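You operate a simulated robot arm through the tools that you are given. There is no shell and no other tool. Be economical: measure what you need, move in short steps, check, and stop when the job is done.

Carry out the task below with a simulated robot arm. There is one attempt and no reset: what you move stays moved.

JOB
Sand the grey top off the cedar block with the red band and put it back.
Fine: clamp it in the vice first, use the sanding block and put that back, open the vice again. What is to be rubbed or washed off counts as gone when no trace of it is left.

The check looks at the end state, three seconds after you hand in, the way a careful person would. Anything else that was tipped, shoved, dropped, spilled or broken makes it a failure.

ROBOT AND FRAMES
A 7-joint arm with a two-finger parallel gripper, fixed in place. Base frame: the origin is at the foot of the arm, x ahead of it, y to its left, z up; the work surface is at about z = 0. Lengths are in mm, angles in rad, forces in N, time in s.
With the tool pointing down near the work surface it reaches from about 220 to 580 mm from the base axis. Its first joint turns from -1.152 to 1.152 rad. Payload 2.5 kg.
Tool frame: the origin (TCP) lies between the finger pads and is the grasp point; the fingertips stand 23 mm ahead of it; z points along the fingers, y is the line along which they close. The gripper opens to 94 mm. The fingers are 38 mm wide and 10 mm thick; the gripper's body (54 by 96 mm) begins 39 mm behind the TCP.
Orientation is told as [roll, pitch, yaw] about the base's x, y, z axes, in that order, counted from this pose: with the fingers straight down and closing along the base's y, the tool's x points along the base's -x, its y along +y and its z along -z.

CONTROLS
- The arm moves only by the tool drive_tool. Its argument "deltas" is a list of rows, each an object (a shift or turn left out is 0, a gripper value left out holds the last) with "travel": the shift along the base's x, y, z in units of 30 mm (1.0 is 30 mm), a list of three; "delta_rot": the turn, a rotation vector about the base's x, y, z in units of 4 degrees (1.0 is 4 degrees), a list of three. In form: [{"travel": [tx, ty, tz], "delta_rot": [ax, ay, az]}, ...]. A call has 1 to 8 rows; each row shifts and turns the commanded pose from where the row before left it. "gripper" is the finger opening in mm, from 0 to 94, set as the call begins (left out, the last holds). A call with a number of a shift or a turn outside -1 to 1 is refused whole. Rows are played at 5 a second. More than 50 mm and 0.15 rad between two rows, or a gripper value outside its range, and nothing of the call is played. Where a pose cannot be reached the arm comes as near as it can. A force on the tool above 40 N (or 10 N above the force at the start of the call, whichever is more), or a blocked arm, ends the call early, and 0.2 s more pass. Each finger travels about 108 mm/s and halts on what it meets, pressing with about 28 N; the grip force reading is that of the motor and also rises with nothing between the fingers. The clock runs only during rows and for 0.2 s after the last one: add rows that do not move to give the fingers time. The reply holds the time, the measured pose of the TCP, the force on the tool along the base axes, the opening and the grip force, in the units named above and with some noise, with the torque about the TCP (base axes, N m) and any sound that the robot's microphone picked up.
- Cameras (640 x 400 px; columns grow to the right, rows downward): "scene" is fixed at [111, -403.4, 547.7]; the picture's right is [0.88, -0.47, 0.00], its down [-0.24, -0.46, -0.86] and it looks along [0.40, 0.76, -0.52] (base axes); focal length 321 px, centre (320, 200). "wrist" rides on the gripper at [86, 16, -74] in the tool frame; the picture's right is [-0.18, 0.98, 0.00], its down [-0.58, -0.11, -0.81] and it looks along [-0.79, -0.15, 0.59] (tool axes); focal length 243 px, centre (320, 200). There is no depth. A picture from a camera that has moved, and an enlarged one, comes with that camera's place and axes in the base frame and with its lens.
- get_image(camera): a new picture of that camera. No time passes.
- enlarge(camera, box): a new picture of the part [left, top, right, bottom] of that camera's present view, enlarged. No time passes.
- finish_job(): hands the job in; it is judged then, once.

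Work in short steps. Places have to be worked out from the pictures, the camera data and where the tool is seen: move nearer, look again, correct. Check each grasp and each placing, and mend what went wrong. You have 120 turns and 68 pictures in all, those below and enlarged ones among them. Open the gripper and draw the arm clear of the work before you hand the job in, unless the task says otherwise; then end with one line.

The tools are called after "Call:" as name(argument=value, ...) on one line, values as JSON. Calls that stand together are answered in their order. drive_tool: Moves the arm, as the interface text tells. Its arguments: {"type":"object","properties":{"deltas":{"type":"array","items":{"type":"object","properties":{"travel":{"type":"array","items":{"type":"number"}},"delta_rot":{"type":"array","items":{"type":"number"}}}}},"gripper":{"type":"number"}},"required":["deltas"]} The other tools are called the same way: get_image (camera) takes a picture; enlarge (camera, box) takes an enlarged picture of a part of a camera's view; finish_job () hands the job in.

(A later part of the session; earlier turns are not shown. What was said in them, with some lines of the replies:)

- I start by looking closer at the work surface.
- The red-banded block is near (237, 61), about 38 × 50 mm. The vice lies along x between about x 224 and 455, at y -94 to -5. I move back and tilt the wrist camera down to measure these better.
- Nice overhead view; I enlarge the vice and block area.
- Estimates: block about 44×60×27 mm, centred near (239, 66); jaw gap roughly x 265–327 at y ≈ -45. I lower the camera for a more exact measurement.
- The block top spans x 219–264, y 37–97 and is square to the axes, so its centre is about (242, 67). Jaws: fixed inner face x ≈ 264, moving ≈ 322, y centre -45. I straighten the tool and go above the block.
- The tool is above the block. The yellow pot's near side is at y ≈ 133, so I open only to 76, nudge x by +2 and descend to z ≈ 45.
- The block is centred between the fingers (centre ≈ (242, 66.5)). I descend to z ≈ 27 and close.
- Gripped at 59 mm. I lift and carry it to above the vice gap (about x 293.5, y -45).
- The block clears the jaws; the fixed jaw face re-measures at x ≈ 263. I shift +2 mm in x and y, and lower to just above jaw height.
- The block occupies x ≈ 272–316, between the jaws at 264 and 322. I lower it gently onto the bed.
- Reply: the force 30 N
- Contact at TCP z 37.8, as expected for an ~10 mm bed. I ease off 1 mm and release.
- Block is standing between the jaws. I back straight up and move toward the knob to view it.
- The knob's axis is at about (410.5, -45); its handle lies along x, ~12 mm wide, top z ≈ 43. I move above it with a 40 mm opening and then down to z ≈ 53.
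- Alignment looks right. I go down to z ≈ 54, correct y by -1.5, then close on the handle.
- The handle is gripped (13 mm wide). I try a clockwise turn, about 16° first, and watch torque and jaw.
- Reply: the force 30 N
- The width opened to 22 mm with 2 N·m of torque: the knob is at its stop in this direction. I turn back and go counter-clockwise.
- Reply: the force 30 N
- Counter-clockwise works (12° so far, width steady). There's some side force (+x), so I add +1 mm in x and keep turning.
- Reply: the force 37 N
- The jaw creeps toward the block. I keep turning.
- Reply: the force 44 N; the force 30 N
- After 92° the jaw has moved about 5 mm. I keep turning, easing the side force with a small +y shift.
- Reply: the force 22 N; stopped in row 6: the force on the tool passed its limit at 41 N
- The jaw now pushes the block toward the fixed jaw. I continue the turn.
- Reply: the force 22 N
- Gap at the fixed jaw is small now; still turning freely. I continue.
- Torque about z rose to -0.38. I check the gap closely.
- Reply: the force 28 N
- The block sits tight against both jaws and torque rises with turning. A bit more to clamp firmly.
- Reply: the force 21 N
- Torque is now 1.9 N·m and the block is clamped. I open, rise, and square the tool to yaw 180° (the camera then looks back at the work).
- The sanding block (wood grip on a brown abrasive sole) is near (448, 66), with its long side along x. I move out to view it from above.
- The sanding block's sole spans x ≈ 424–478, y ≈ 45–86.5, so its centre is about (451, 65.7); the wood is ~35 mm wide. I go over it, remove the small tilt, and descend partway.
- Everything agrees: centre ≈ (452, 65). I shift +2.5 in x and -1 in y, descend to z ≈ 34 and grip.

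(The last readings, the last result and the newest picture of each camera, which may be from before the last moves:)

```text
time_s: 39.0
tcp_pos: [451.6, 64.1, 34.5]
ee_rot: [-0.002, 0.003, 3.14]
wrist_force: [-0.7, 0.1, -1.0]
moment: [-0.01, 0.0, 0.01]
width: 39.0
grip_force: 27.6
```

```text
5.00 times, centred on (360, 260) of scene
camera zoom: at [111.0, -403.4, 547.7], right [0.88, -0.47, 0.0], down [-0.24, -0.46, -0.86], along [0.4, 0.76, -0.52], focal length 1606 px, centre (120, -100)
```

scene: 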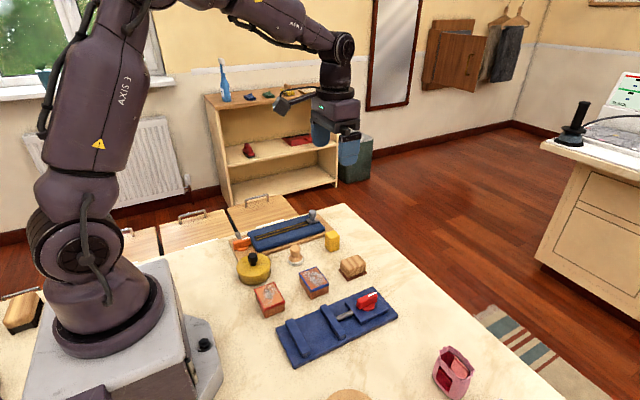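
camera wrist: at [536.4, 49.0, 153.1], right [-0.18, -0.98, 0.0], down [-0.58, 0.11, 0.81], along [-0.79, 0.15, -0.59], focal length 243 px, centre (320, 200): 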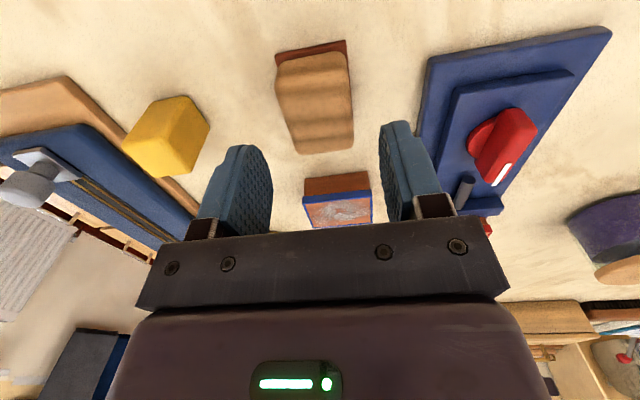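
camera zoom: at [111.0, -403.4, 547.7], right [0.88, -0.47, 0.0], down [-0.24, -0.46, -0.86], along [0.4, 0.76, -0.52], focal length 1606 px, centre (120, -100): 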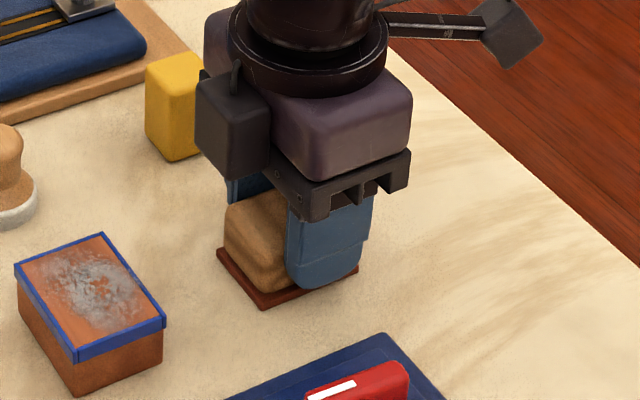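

Sander gripped (39 mm); remembered home: TCP ≈ (452, 64.5, 34.5). I lift and carry it toward the clamped block, centre about (287, -44).

Call:
drive_tool(deltas=[{"travel": [0, 0, 1]}, {"travel": [0, 0, 1]}, {"travel": [0, 0, 0.8]}, {"travel": [-1, -0.65, 0]}, {"travel": [-1, -0.65, 0]}, {"travel": [-1, -0.65, 0]}, {"travel": [-1, -0.65, 0]}, {"travel": [-1, -0.65, 0]}])

Call:
drive_tool(deltas=[{"travel": [-0.5, -0.35, 0]}, {}])

Call:
get_image(camera="wrist")

Call:
enlarge(camera="scene", box=[260, 250, 380, 360])

```text
time_s: 40.8
tcp_pos: [299.9, -30.6, 118.0]
ee_rot: [-0.004, 0.003, 3.141]
wrist_force: [0.1, 0.0, -0.3]
moment: [0.0, 0.01, 0.01]
width: 39.3
grip_force: 28.6
```

```text
time_s: 41.4
tcp_pos: [285.8, -41.7, 118.5]
ee_rot: [-0.004, 0.003, -3.142]
wrist_force: [0.6, 0.3, 0.2]
moment: [0.01, 0.03, 0.03]
width: 39.2
grip_force: 27.5
```

```text
28 pictures are left
camera wrist: at [372.5, -58.9, 192.3], right [-0.18, -0.98, 0.0], down [-0.58, 0.11, 0.81], along [-0.79, 0.15, -0.59], focal length 243 px, centre (320, 200)
```

wrist: 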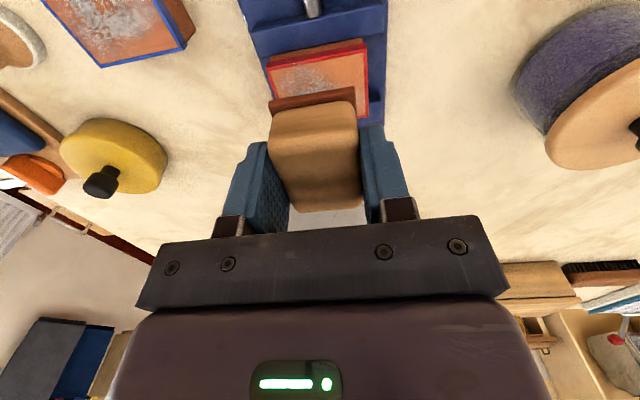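

```text
3.64 times, centred on (320, 305) of scene
camera zoom: at [111.0, -403.4, 547.7], right [0.88, -0.47, 0.0], down [-0.24, -0.46, -0.86], along [0.4, 0.76, -0.52], focal length 1168 px, centre (320, -182)
```

zoom: 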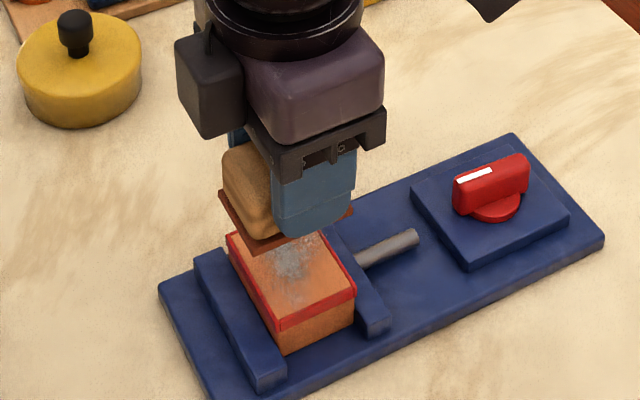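

The sander is above the block. I lower it toward the expected contact at TCP z ≈ 72.

Call:
drive_tool(deltas=[{"travel": [0.03, -0.07, -0.7]}, {"travel": [0, 0, -0.6]}, {"travel": [0, 0, -0.15]}, {"travel": [0, 0, -0.08]}, {}])

```text
time_s: 42.6
tcp_pos: [287.3, -44.9, 73.6]
ee_rot: [-0.002, 0.003, 3.142]
wrist_force: [0.3, -1.4, 28.5]
moment: [-0.03, -0.02, -0.02]
width: 39.1
grip_force: 27.6
```

In contact with 28 N. I ease slightly and make strokes along y (±13 mm).

Call:
drive_tool(deltas=[{"travel": [0, 0.2, 0.02]}, {"travel": [0, 0.24, 0]}, {"travel": [0, -0.43, 0]}, {"travel": [0, -0.44, 0]}, {"travel": [0, 0.43, 0]}, {"travel": [0, 0.44, 0]}, {"travel": [0, -0.43, 0]}, {"travel": [0, -0.44, 0]}])

Call:
drive_tool(deltas=[{"travel": [0.15, 0.43, 0]}, {"travel": [0, 0.44, 0]}, {"travel": [0, -0.43, 0]}, {"travel": [0, -0.44, 0]}, {"travel": [-0.3, 0.43, 0]}, {"travel": [0, 0.44, 0]}, {"travel": [0, -0.43, 0]}, {"travel": [0.15, -0.44, 0]}])

```text
time_s: 44.4
tcp_pos: [286.9, -58.0, 73.1]
ee_rot: [-0.004, 0.002, -3.143]
wrist_force: [-0.2, 2.0, 3.3]
moment: [0.04, -0.09, 0.01]
width: 39.4
grip_force: 27.6
```

```text
time_s: 46.2
tcp_pos: [285.5, -55.3, 73.6]
ee_rot: [-0.004, 0.0, 3.14]
wrist_force: [-0.2, -0.8, 0.1]
moment: [0.0, 0.0, 0.01]
width: 39.1
grip_force: 28.5
```

Force dropped to near zero, so I press down ~1 mm more and repeat the strokes.

Call:
drive_tool(deltas=[{"travel": [0.03, 0.37, -0.04]}, {"travel": [0, 0.44, 0]}, {"travel": [0, -0.43, 0]}, {"travel": [0, -0.44, 0]}, {"travel": [0, 0.43, 0]}, {"travel": [0, 0.44, 0]}, {"travel": [0, -0.43, 0]}, {"travel": [0, -0.2, 0]}])

Call:
drive_tool(deltas=[{"travel": [0, 0, 0.7]}, {"travel": [0, 0, 1]}, {"travel": [0.8, 0, 0.6]}, {"travel": [0.8, 0, 0]}, {}])

Call:
enlarge(camera="scene", box=[285, 295, 350, 360])

```text
time_s: 48.0
tcp_pos: [285.4, -51.1, 73.1]
ee_rot: [-0.003, 0.001, -3.142]
wrist_force: [-0.4, 2.2, 4.0]
moment: [0.03, -0.09, 0.03]
width: 39.2
grip_force: 27.6
```

```text
time_s: 49.2
tcp_pos: [335.6, -49.8, 140.9]
ee_rot: [-0.005, 0.0, 3.142]
wrist_force: [1.1, 0.1, -0.2]
moment: [0.01, 0.0, -0.01]
width: 39.3
grip_force: 28.0
```

```text
6.15 times, centred on (318, 328) of scene
camera zoom: at [111.0, -403.4, 547.7], right [0.88, -0.47, 0.0], down [-0.24, -0.46, -0.86], along [0.4, 0.76, -0.52], focal length 1976 px, centre (335, -585)
```

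zoom: 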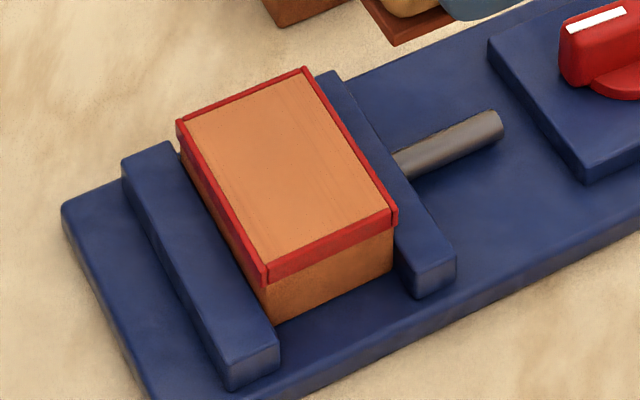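

The top looks clean. I verify with a wrist close-up.

Call:
drive_tool(deltas=[{"travel": [0.8, 0, 0]}, {"travel": [0.8, 0, 0]}, {}])

Call:
get_image(camera="wrist")

Call:
enlarge(camera="scene", box=[300, 300, 330, 330])

```text
time_s: 50.0
tcp_pos: [383.0, -48.9, 142.5]
ee_rot: [-0.004, 0.002, 3.14]
wrist_force: [0.2, -0.2, 0.5]
moment: [-0.02, 0.03, 0.01]
width: 39.6
grip_force: 28.1
```

```text
25 pictures are left
camera wrist: at [470.9, -67.1, 216.7], right [-0.18, -0.98, 0.0], down [-0.58, 0.11, 0.81], along [-0.79, 0.15, -0.59], focal length 243 px, centre (320, 200)
```

wrist: 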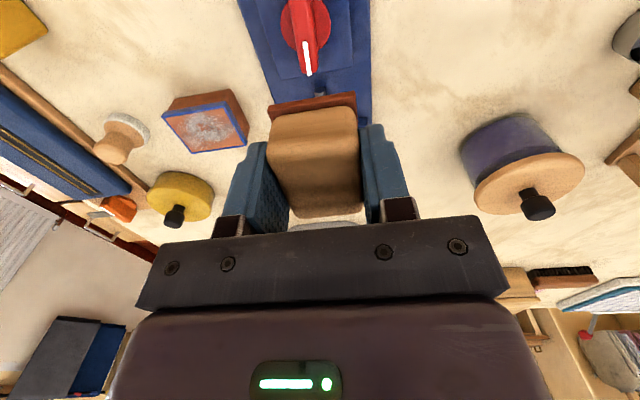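

```text
13.33 times, centred on (315, 315) of scene
camera zoom: at [111.0, -403.4, 547.7], right [0.88, -0.47, 0.0], down [-0.24, -0.46, -0.86], along [0.4, 0.76, -0.52], focal length 4282 px, centre (387, -1333)
```

zoom: 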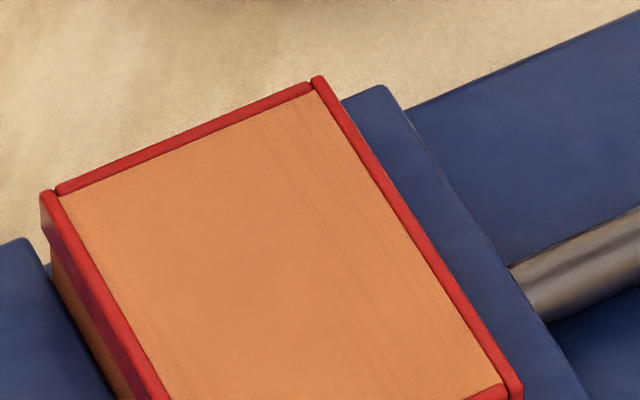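

The top is spotless. I carry the sander back above its place at (452, 65).

Call:
drive_tool(deltas=[{"travel": [0.46, 0.76, 0]}, {"travel": [0.46, 0.76, 0]}, {"travel": [0.46, 0.76, 0]}, {"travel": [0.46, 0.76, 0]}, {"travel": [0.46, 0.76, -0.5]}, {"travel": [0, 0, -0.8]}, {"travel": [0, 0, -0.8]}, {}])

```text
time_s: 51.8
tcp_pos: [449.7, 60.1, 78.4]
ee_rot: [-0.004, 0.001, 3.142]
wrist_force: [-0.6, -0.5, -0.5]
moment: [-0.04, -0.02, -0.01]
width: 39.2
grip_force: 27.6
```

By dead reckoning I need y +4.2, x -1.5 and z -43.5 mm. I lower gently.

Call:
drive_tool(deltas=[{"travel": [-0.05, 0.14, -0.4]}, {"travel": [0, 0, -0.5]}, {"travel": [0, 0, -0.4]}, {"travel": [0, 0, -0.1]}, {"travel": [0, 0, -0.05]}, {}])

Call:
enlarge(camera="scene", box=[310, 220, 410, 300])

```text
time_s: 53.2
tcp_pos: [450.5, 65.8, 35.1]
ee_rot: [-0.003, 0.0, 3.143]
wrist_force: [-0.5, -1.1, -0.5]
moment: [0.03, -0.03, -0.02]
width: 39.2
grip_force: 28.1
```

```text
5.00 times, centred on (360, 260) of scene
camera zoom: at [111.0, -403.4, 547.7], right [0.88, -0.47, 0.0], down [-0.24, -0.46, -0.86], along [0.4, 0.76, -0.52], focal length 1606 px, centre (120, -100)
```

zoom: 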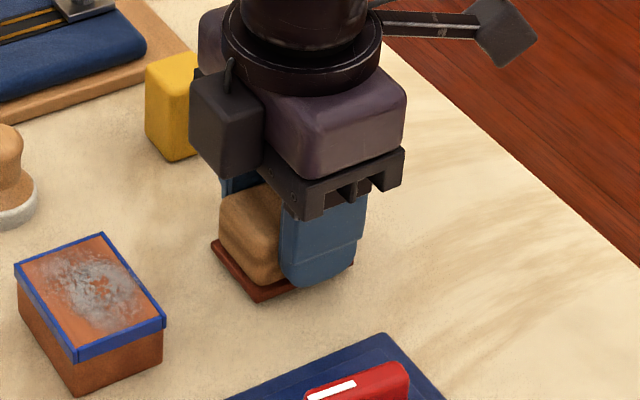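

It is within ~1.5 mm of its original image position and just at the table. I nudge +1 x, -1 y and lower to touch.

Call:
drive_tool(deltas=[{"travel": [0.04, -0.03, 0]}, {"travel": [0, 0, -0.03]}, {"travel": [0, 0, -0.03]}, {}])

```text
time_s: 54.2
tcp_pos: [450.9, 64.5, 34.5]
ee_rot: [-0.002, 0.003, 3.14]
wrist_force: [0.0, 0.6, -0.5]
moment: [0.01, -0.01, 0.0]
width: 38.8
grip_force: 27.4
```

Call:
drive_tool(deltas=[{"travel": [0, 0, -0.03]}, {"travel": [0, 0, -0.03]}, {}])

```text
time_s: 55.0
tcp_pos: [451.4, 64.4, 32.5]
ee_rot: [-0.003, 0.002, 3.143]
wrist_force: [0.3, -0.4, -1.8]
moment: [0.0, 0.0, 0.01]
width: 39.2
grip_force: 27.7
```

No contact yet (the sander slipped up slightly in the grip while pressing); I go lower in small steps.

Call:
drive_tool(deltas=[{"travel": [0, 0, -0.03]}, {"travel": [0, 0, -0.03]}, {}])

Call:
enlarge(camera="scene", box=[330, 240, 390, 290])

```text
time_s: 55.8
tcp_pos: [452.1, 64.8, 30.2]
ee_rot: [-0.003, 0.004, 3.142]
wrist_force: [-9.5, -3.1, 27.8]
moment: [-0.12, 0.11, -0.04]
width: 39.0
grip_force: 27.6
```

```text
8.00 times, centred on (360, 265) of scene
camera zoom: at [110.9, -403.4, 547.7], right [0.88, -0.47, 0.0], down [-0.24, -0.46, -0.86], along [0.4, 0.76, -0.52], focal length 2569 px, centre (0, -320)
```

zoom: 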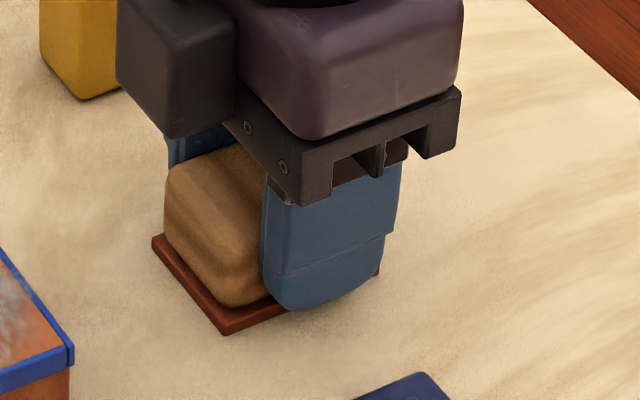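

Seated with 28 N at its original spot. I ease off, open and rise.

Call:
drive_tool(deltas=[{"travel": [0, 0, 0.03]}, {}])

Call:
drive_tool(deltas=[{}, {}], gripper=60)

Call:
drive_tool(deltas=[{"travel": [0, 0, 0.6]}, {"travel": [0, 0, 1]}, {"travel": [0, 0, 1]}, {"travel": [-0.48, -1, 0]}, {"travel": [-0.48, -1, 0]}, {"travel": [-0.48, -1, 0]}, {"travel": [0, -0.65, 0]}, {}])

Call:
enlarge(camera="scene", box=[300, 230, 420, 330])

```text
time_s: 56.4
tcp_pos: [451.9, 64.9, 30.8]
ee_rot: [-0.005, 0.005, 3.142]
wrist_force: [-4.4, -1.4, 19.8]
moment: [-0.07, -0.09, -0.03]
width: 39.0
grip_force: 27.9
```

```text
time_s: 57.0
tcp_pos: [451.3, 65.2, 30.3]
ee_rot: [-0.003, 0.0, 3.142]
wrist_force: [-0.3, -0.4, 0.6]
moment: [-0.01, -0.02, 0.0]
width: 60.0
grip_force: 0.1
```

```text
time_s: 58.8
tcp_pos: [407.8, -45.0, 108.8]
ee_rot: [-0.004, 0.001, 3.143]
wrist_force: [0.1, -0.5, 0.3]
moment: [-0.03, 0.03, -0.03]
width: 60.0
grip_force: 0.1
```

```text
4.00 times, centred on (360, 280) of scene
camera zoom: at [111.0, -403.4, 547.7], right [0.88, -0.47, 0.0], down [-0.24, -0.46, -0.86], along [0.4, 0.76, -0.52], focal length 1285 px, centre (160, -120)
```

zoom: 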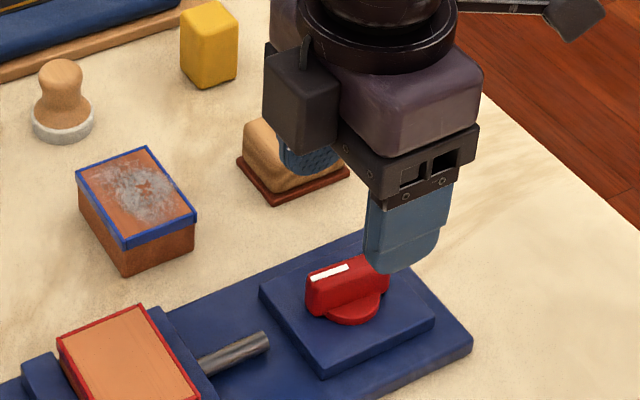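

The sander is home. Handle is at about 200°, so I turn the tool +20° and descend onto the knob.

Call:
drive_tool(deltas=[{"travel": [0.04, 0, 0], "delta_rot": [0, 0, 1]}, {"delta_rot": [0, 0, 1]}, {"travel": [0, 0, -0.4], "delta_rot": [0, 0, 1]}, {"travel": [0, 0, -0.4], "delta_rot": [0, 0, 1]}, {"travel": [0, 0, -0.5], "delta_rot": [0, 0, 1]}, {"travel": [0, 0, -0.5]}, {}], gripper=40)

Call:
drive_tool(deltas=[{}, {}, {}], gripper=5)

Call:
enlarge(camera="scene", box=[320, 260, 420, 340])

```text
time_s: 60.4
tcp_pos: [409.8, -44.2, 53.2]
ee_rot: [-0.004, 0.002, -2.793]
wrist_force: [0.4, 0.7, -0.6]
moment: [-0.03, 0.0, 0.0]
width: 40.2
grip_force: 0.0
```

```text
time_s: 61.2
tcp_pos: [409.9, -44.8, 50.9]
ee_rot: [0.001, 0.002, -2.796]
wrist_force: [8.3, -16.2, -5.9]
moment: [-0.14, -0.19, -0.5]
width: 12.6
grip_force: 45.0
```

```text
5.00 times, centred on (370, 300) of scene
camera zoom: at [111.0, -403.4, 547.7], right [0.88, -0.47, 0.0], down [-0.24, -0.46, -0.85], along [0.4, 0.76, -0.52], focal length 1606 px, centre (70, -300)
```

zoom: 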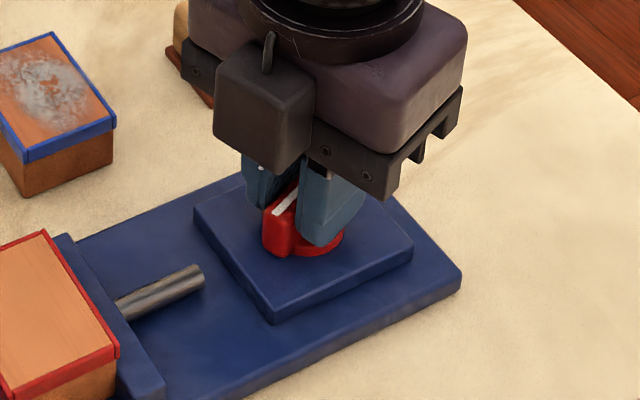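

Gripped again (12.6 mm). I turn clockwise to open.

Call:
drive_tool(deltas=[{"delta_rot": [0, 0, -1]}, {"delta_rot": [0, 0, -1]}, {"delta_rot": [0, 0, -1]}, {"delta_rot": [0, 0, -1]}, {"delta_rot": [0, 0, -1]}, {"delta_rot": [0, 0, -1]}, {"delta_rot": [0, 0, -1]}, {"delta_rot": [0, 0, -1]}])

Call:
drive_tool(deltas=[{"delta_rot": [0, 0, -1]}, {"delta_rot": [0, 0, -1]}, {"delta_rot": [0, 0, -1]}, {"delta_rot": [0, 0, -1]}, {"delta_rot": [0, 0, -1]}, {"delta_rot": [0, 0, -1]}, {"delta_rot": [0, 0, -1]}, {"delta_rot": [0, 0, -1]}])

Call:
enlarge(camera="scene", box=[270, 270, 420, 370])

```text
time_s: 61.9
tcp_pos: [410.5, -45.6, 52.4]
ee_rot: [-0.002, 0.001, -2.972]
wrist_force: [3.2, 0.8, -1.9]
moment: [-0.28, 0.69, -0.47]
width: 12.9
grip_force: 44.4
stopped in row 3: the force on the tool passed its limit at 42 N (the readings are from after the stop); the commanded pose is now the measured one
```

```text
time_s: 63.7
tcp_pos: [410.6, -45.1, 53.4]
ee_rot: [-0.003, 0.002, 2.753]
wrist_force: [6.6, 3.4, -19.1]
moment: [-0.39, -0.7, 0.06]
width: 12.9
grip_force: 44.8
```

```text
4.00 times, centred on (345, 320) of scene
camera zoom: at [111.1, -403.4, 547.7], right [0.88, -0.47, 0.0], down [-0.24, -0.46, -0.85], along [0.4, 0.76, -0.52], focal length 1285 px, centre (220, -280)
```

zoom: 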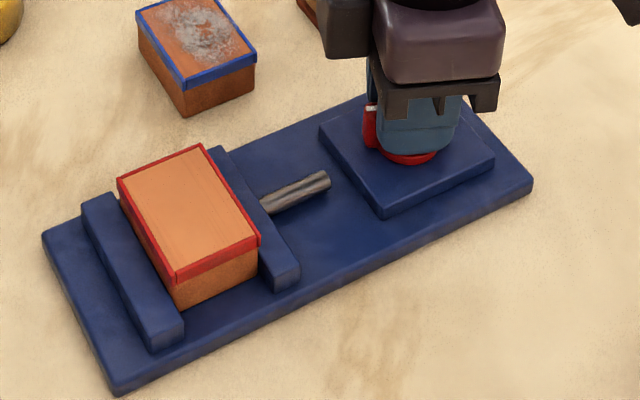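

Opening works. I keep turning back clockwise.

Call:
drive_tool(deltas=[{"delta_rot": [0, 0, -1]}, {"delta_rot": [0, 0, -1]}, {"delta_rot": [0, 0, -1]}, {"delta_rot": [0, 0, -1]}, {"delta_rot": [0, 0, -1]}, {"delta_rot": [0, 0, -1]}, {"delta_rot": [0, 0, -1]}, {"delta_rot": [0, 0, -1]}])

Call:
drive_tool(deltas=[{"delta_rot": [0, 0, -1]}, {"delta_rot": [0, 0, -1]}, {"delta_rot": [0, 0, -1]}, {"delta_rot": [0, 0, -1]}, {"delta_rot": [0, 0, -1]}, {"delta_rot": [0, 0, -1]}, {"delta_rot": [0, 0, -1]}, {"delta_rot": [0, 0, -1]}])

Call:
drive_tool(deltas=[{"delta_rot": [0, 0, -1]}, {"delta_rot": [0, 0, -1]}, {"delta_rot": [0, 0, -1]}, {"delta_rot": [0, 0, -1]}, {"delta_rot": [0, 0, -1]}, {"delta_rot": [0, 0, -1]}, {"delta_rot": [0, 0, -1]}, {"delta_rot": [0, 0, -1]}])

```text
time_s: 65.5
tcp_pos: [409.2, -44.6, 52.7]
ee_rot: [-0.003, 0.004, 2.196]
wrist_force: [-0.2, 7.5, 1.3]
moment: [-0.97, -0.49, 0.11]
width: 12.5
grip_force: 45.3
```

```text
time_s: 67.3
tcp_pos: [411.0, -46.0, 52.5]
ee_rot: [-0.005, 0.001, 1.635]
wrist_force: [22.5, -0.8, -33.2]
moment: [0.88, 0.16, 0.09]
width: 12.7
grip_force: 44.7
```

```text
time_s: 68.8
tcp_pos: [409.5, -44.9, 53.3]
ee_rot: [-0.005, 0.0, 1.224]
wrist_force: [4.3, 0.8, -2.4]
moment: [-0.08, 0.42, -0.09]
width: 12.8
grip_force: 44.8
stopped in row 7: the force on the tool passed its limit at 50 N (the readings are from after the stop); the commanded pose is now the measured one
```

Call:
drive_tool(deltas=[{"delta_rot": [0, 0, -1]}, {"delta_rot": [0, 0, -1]}, {"delta_rot": [0, 0, -1]}, {"delta_rot": [0, 0, -1]}, {"delta_rot": [0, 0, -1]}, {"delta_rot": [0, 0, -1]}, {"delta_rot": [0, 0, -1]}, {"delta_rot": [0, 0, -1]}])

Call:
drive_tool(deltas=[{"delta_rot": [0, 0, -1]}, {"delta_rot": [0, 0, -1]}, {"delta_rot": [0, 0, -1]}, {"delta_rot": [0, 0, -1]}, {"delta_rot": [0, 0, -1]}, {"delta_rot": [0, 0, -1]}, {"delta_rot": [0, 0, -1]}])

Call:
enlarge(camera="scene", box=[270, 270, 420, 370])

```text
time_s: 70.3
tcp_pos: [409.4, -44.9, 54.0]
ee_rot: [-0.006, -0.002, 0.785]
wrist_force: [4.2, -0.4, -1.8]
moment: [-0.25, 0.86, -0.1]
width: 13.0
grip_force: 44.8
stopped in row 7: the force on the tool passed its limit at 41 N (the readings are from after the stop); the commanded pose is now the measured one
```

```text
time_s: 71.9
tcp_pos: [410.1, -45.5, 53.9]
ee_rot: [-0.008, -0.003, 0.294]
wrist_force: [4.9, -3.4, -11.8]
moment: [0.86, -1.34, 0.09]
width: 12.8
grip_force: 45.6
```

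```text
4.00 times, centred on (345, 320) of scene
camera zoom: at [111.0, -403.4, 547.7], right [0.88, -0.47, 0.0], down [-0.24, -0.46, -0.86], along [0.4, 0.76, -0.52], focal length 1285 px, centre (220, -280)
```

zoom: 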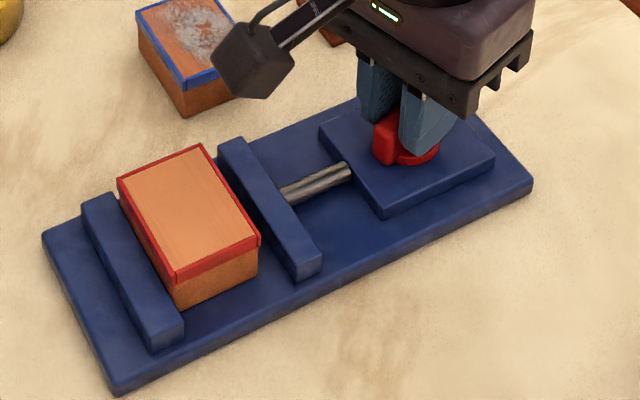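

The jaw is almost fully back; 17° remain to the start position.

Call:
drive_tool(deltas=[{"delta_rot": [0, 0, -1]}, {"delta_rot": [0, 0, -1]}, {"delta_rot": [0, 0, -1]}, {"delta_rot": [0, 0, -1]}, {"delta_rot": [0, 0, -0.2]}, {}])

Call:
drive_tool(deltas=[{}, {}], gripper=40)

Call:
drive_tool(deltas=[{"travel": [0, 0, 0.8]}, {"travel": [0, 0, 1]}, {"travel": [-0.8, 0, 0.5], "delta_rot": [0.1, 0.04, 0]}, {"travel": [-0.9, 0, 0]}, {"travel": [-0.9, 0, 0]}, {"travel": [-0.9, 0, 0]}, {}])

Call:
get_image(camera="wrist")

Call:
enlarge(camera="scene", box=[270, 270, 420, 370])

```text
time_s: 73.3
tcp_pos: [409.6, -45.2, 53.1]
ee_rot: [-0.008, -0.004, 0.0]
wrist_force: [-5.2, -5.0, 11.0]
moment: [0.44, -1.45, 0.0]
width: 12.9
grip_force: 45.1
```

```text
time_s: 73.9
tcp_pos: [409.8, -43.9, 52.8]
ee_rot: [-0.006, 0.001, 0.002]
wrist_force: [-0.5, 0.0, -0.2]
moment: [-0.01, 0.0, -0.01]
width: 39.9
grip_force: 0.1
```

```text
time_s: 75.5
tcp_pos: [304.8, -43.9, 125.2]
ee_rot: [0.0, 0.001, 0.002]
wrist_force: [-0.5, 0.0, -0.1]
moment: [0.03, 0.0, 0.0]
width: 40.0
grip_force: 0.1
```

```text
17 pictures are left
camera wrist: at [219.3, -28.9, 198.2], right [0.18, 0.98, 0.0], down [0.58, -0.11, 0.81], along [0.79, -0.15, -0.59], focal length 243 px, centre (320, 200)
```

wrist: 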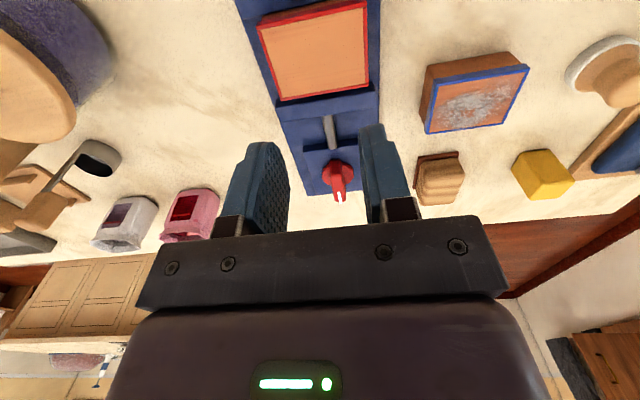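

```text
4.00 times, centred on (345, 320) of scene
camera zoom: at [111.0, -403.4, 547.7], right [0.88, -0.47, 0.0], down [-0.24, -0.46, -0.86], along [0.4, 0.76, -0.52], focal length 1285 px, centre (220, -280)
```

zoom: 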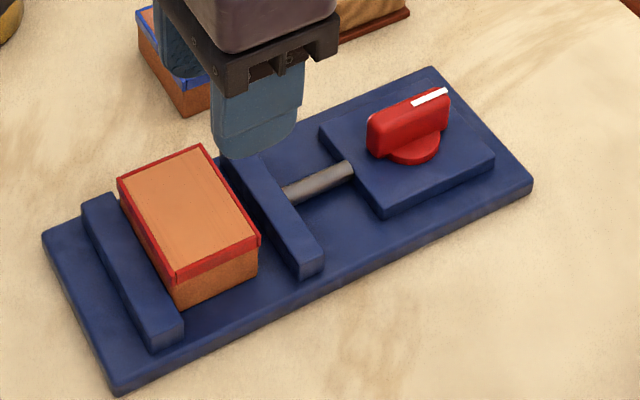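

Vice is open again, knob at its start position. The block sits against the fixed jaw (centre x ≈ 287, y ≈ -45). I go down over it with the fingers at x ≈ 289 to clear the fixed jaw.

Call:
drive_tool(deltas=[{"travel": [-0.5, 0, -0.3]}, {"travel": [0, 0, -0.8]}, {"travel": [0, 0, -0.8]}, {"travel": [0, 0, -0.5]}, {}], gripper=76)

Call:
enlarge(camera="scene", box=[280, 285, 360, 360])

Call:
enlarge(camera="wrist", box=[180, 0, 460, 240])

```text
time_s: 76.7
tcp_pos: [289.8, -42.9, 47.7]
ee_rot: [0.002, 0.002, 0.003]
wrist_force: [1.0, -0.3, -0.2]
moment: [-0.01, 0.02, -0.01]
width: 76.1
grip_force: 0.0
```

```text
5.33 times, centred on (320, 322) of scene
camera zoom: at [111.0, -403.4, 547.7], right [0.88, -0.47, 0.0], down [-0.24, -0.46, -0.86], along [0.4, 0.76, -0.52], focal length 1713 px, centre (320, -453)
```

zoom: 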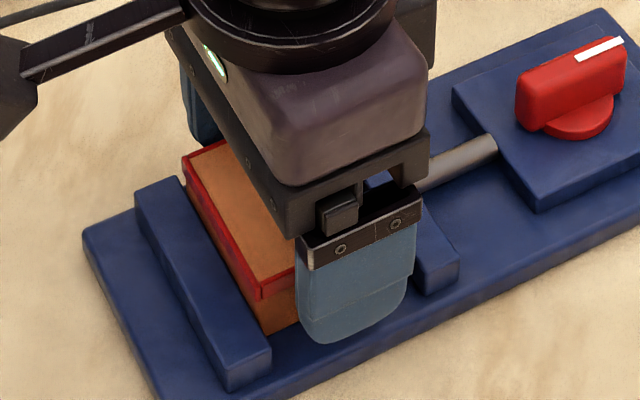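

```text
1.67 times, centred on (320, 120) of wrist
camera zoom: at [205.0, -28.9, 122.0], right [0.18, 0.98, 0.0], down [0.58, -0.11, 0.81], along [0.79, -0.15, -0.59], focal length 404 px, centre (320, 333)
```

zoom: 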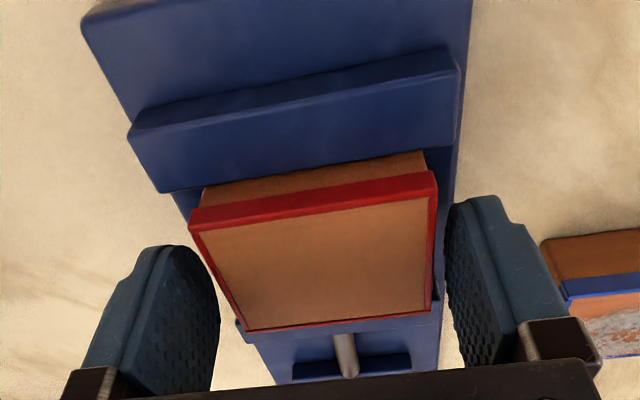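

Well centred. I lower to z ≈ 39 and grip.

Call:
drive_tool(deltas=[{"travel": [0, 0, -0.28]}, {}])

Call:
drive_tool(deltas=[{}, {}, {}], gripper=50)

Call:
drive_tool(deltas=[{"travel": [0, 0, 0.5]}, {"travel": [0, 0, 0.8]}, {"travel": [0, 0, 0.7]}, {}])

Call:
enlarge(camera="scene", box=[260, 250, 400, 370])

```text
time_s: 77.3
tcp_pos: [291.0, -43.5, 40.4]
ee_rot: [0.0, -0.001, 0.002]
wrist_force: [0.1, 0.3, -0.8]
moment: [0.06, 0.0, -0.04]
width: 76.0
grip_force: 0.1
```

```text
time_s: 78.1
tcp_pos: [291.1, -43.4, 41.1]
ee_rot: [0.0, 0.002, 0.002]
wrist_force: [0.0, 0.3, 0.4]
moment: [0.0, 0.02, 0.01]
width: 59.3
grip_force: 27.5
```

```text
time_s: 79.1
tcp_pos: [290.6, -43.3, 101.5]
ee_rot: [0.001, 0.002, 0.002]
wrist_force: [1.1, -0.4, 0.4]
moment: [0.0, -0.02, 0.02]
width: 58.9
grip_force: 28.1
```

```text
3.33 times, centred on (330, 310) of scene
camera zoom: at [111.0, -403.4, 547.7], right [0.88, -0.47, 0.0], down [-0.24, -0.46, -0.86], along [0.4, 0.76, -0.52], focal length 1070 px, centre (287, -167)
```

zoom: 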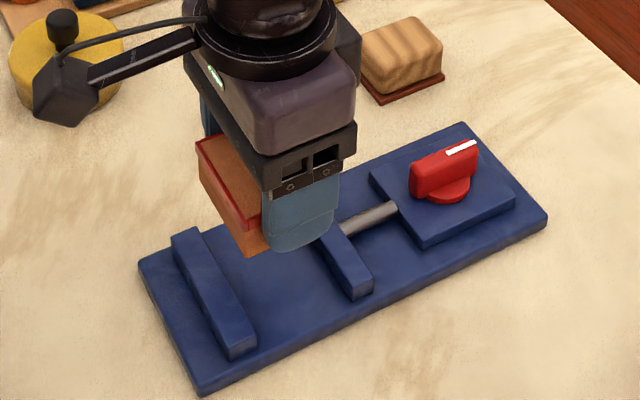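

Lifted cleanly. I carry it back to (≈245.5, 67) and lower to z ≈ 42 for a check against the original image.

Call:
drive_tool(deltas=[{"travel": [-0.3, 0.74, 0]}, {"travel": [-0.3, 0.74, 0]}, {"travel": [-0.3, 0.74, 0]}, {"travel": [-0.3, 0.74, 0]}, {"travel": [-0.3, 0.72, 0]}, {"travel": [0, 0, -1]}, {"travel": [0, 0, -0.9]}, {}])

Call:
enlarge(camera="scene", box=[240, 255, 320, 325])

```text
time_s: 80.9
tcp_pos: [246.0, 66.5, 46.7]
ee_rot: [0.0, 0.002, 0.002]
wrist_force: [0.8, -0.1, -0.8]
moment: [0.02, -0.02, 0.0]
width: 59.2
grip_force: 28.0
```

```text
5.71 times, centred on (280, 290) of scene
camera zoom: at [111.0, -403.4, 547.7], right [0.88, -0.47, 0.0], down [-0.24, -0.46, -0.86], along [0.4, 0.76, -0.52], focal length 1835 px, centre (549, -314)
```

zoom: 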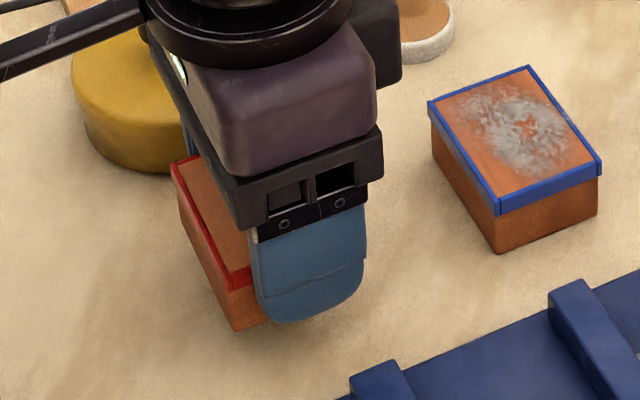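

It matches the original image position once lowered. I go down gently to contact.

Call:
drive_tool(deltas=[{"travel": [0.02, 0, -0.3]}, {"travel": [0, 0, -0.1]}, {"travel": [0, 0, -0.04]}, {"travel": [0, 0, -0.04]}, {}])

```text
time_s: 82.1
tcp_pos: [246.9, 66.1, 29.7]
ee_rot: [0.0, 0.003, 0.001]
wrist_force: [-0.1, -0.6, 0.2]
moment: [-0.01, -0.01, 0.0]
width: 58.8
grip_force: 28.3
```

Call:
drive_tool(deltas=[{"travel": [0, 0, -0.03]}, {"travel": [0, 0, -0.03]}, {}])

Call:
enlarge(camera="scene", box=[240, 255, 320, 325])

```text
time_s: 82.9
tcp_pos: [246.1, 63.6, 29.6]
ee_rot: [-0.001, 0.001, 0.003]
wrist_force: [-0.3, -0.2, -0.9]
moment: [-0.02, -0.01, 0.01]
width: 59.2
grip_force: 28.3
```

```text
5.71 times, centred on (280, 290) of scene
camera zoom: at [111.0, -403.4, 547.7], right [0.88, -0.47, 0.0], down [-0.24, -0.46, -0.86], along [0.4, 0.76, -0.52], focal length 1835 px, centre (549, -314)
```

zoom: 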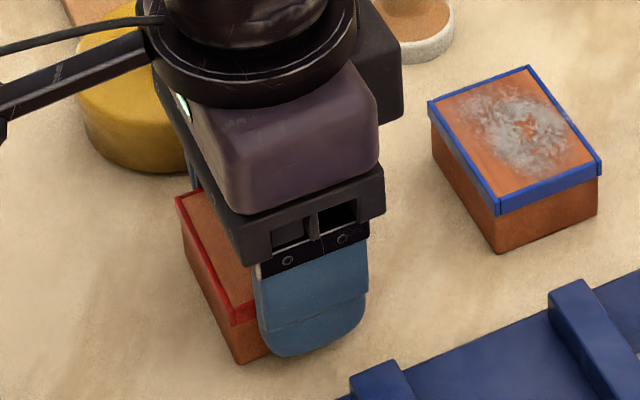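

Within ~1.5 mm (slightly toward -y). I nudge +1.5 in y and lower in half-mm steps to feel contact.

Call:
drive_tool(deltas=[{"travel": [0, 0.05, 0]}, {"travel": [0, 0, -0.02]}, {"travel": [0, 0, -0.02]}, {}])

```text
time_s: 83.9
tcp_pos: [244.9, 67.2, 29.7]
ee_rot: [0.001, 0.002, 0.001]
wrist_force: [-2.1, -3.3, 19.4]
moment: [-0.07, 0.15, 0.04]
width: 58.9
grip_force: 28.1
```

Contact (19 N). I release and rise straight up.

Call:
drive_tool(deltas=[{}, {}], gripper=76)

Call:
drive_tool(deltas=[{"travel": [0, 0, 0.5]}, {"travel": [0, 0, 1]}, {"travel": [0, 0, 1]}, {"travel": [0, 0, 1]}, {"travel": [0.8, 0, 1]}, {"travel": [1, 0, 1]}, {"travel": [1, 0, 0]}, {"travel": [1, 0, 0]}])

Call:
get_image(camera="scene")

Call:
enlarge(camera="scene", box=[240, 255, 320, 325])

Call:
enlarge(camera="scene", box=[220, 200, 420, 325])

```text
time_s: 84.5
tcp_pos: [246.0, 67.4, 27.6]
ee_rot: [-0.002, 0.0, 0.003]
wrist_force: [0.1, -0.6, 0.1]
moment: [-0.02, -0.01, -0.02]
width: 75.9
grip_force: 0.1
```

```text
time_s: 86.3
tcp_pos: [358.5, 65.9, 193.2]
ee_rot: [0.001, 0.002, 0.004]
wrist_force: [-0.1, -0.2, 0.9]
moment: [0.0, 0.0, -0.02]
width: 76.2
grip_force: 0.1
```

```text
10 pictures are left
```

scene: 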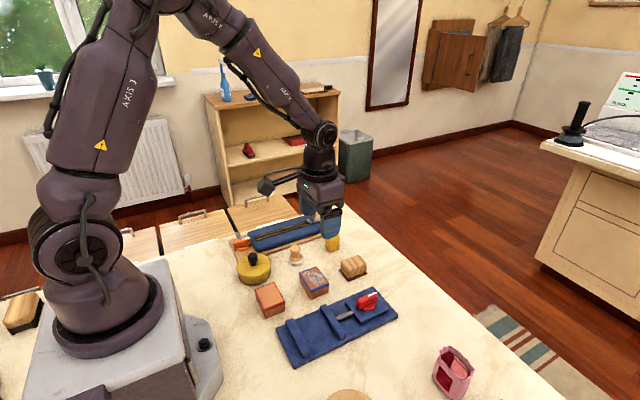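

```text
5.71 times, centred on (280, 290) of scene
camera zoom: at [111.0, -403.4, 547.7], right [0.88, -0.47, 0.0], down [-0.24, -0.46, -0.86], along [0.4, 0.76, -0.52], focal length 1835 px, centre (549, -314)
```

zoom: 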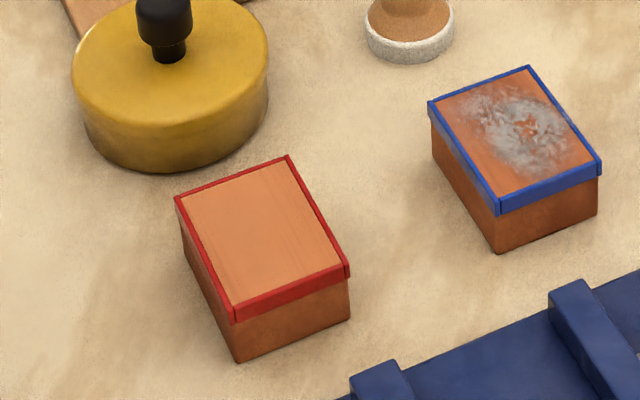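

```text
3.20 times, centred on (320, 262) of scene
camera zoom: at [111.0, -403.4, 547.7], right [0.88, -0.47, 0.0], down [-0.24, -0.46, -0.86], along [0.4, 0.76, -0.52], focal length 1028 px, centre (320, 0)
```

zoom: 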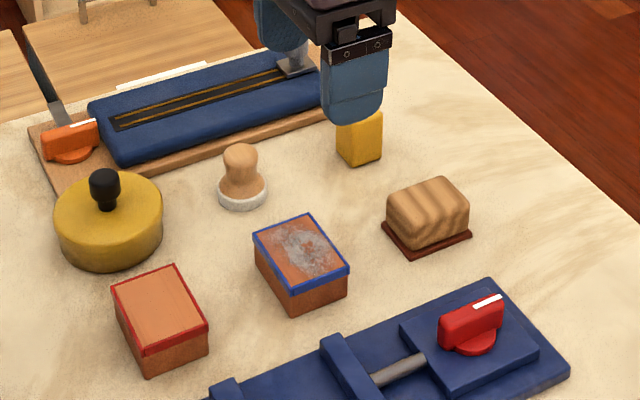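

The block is clean and back within about 1 mm of its place. The sander is home, the vice is open and nothing else has moved. The gripper is open and clear, so I hand in.

Call:
finish_job()

```text
The job is handed in.
```

I sanded the red-banded cedar block until no grey showed and put it back in its place; the sanding block is back too, and the vice is open again.
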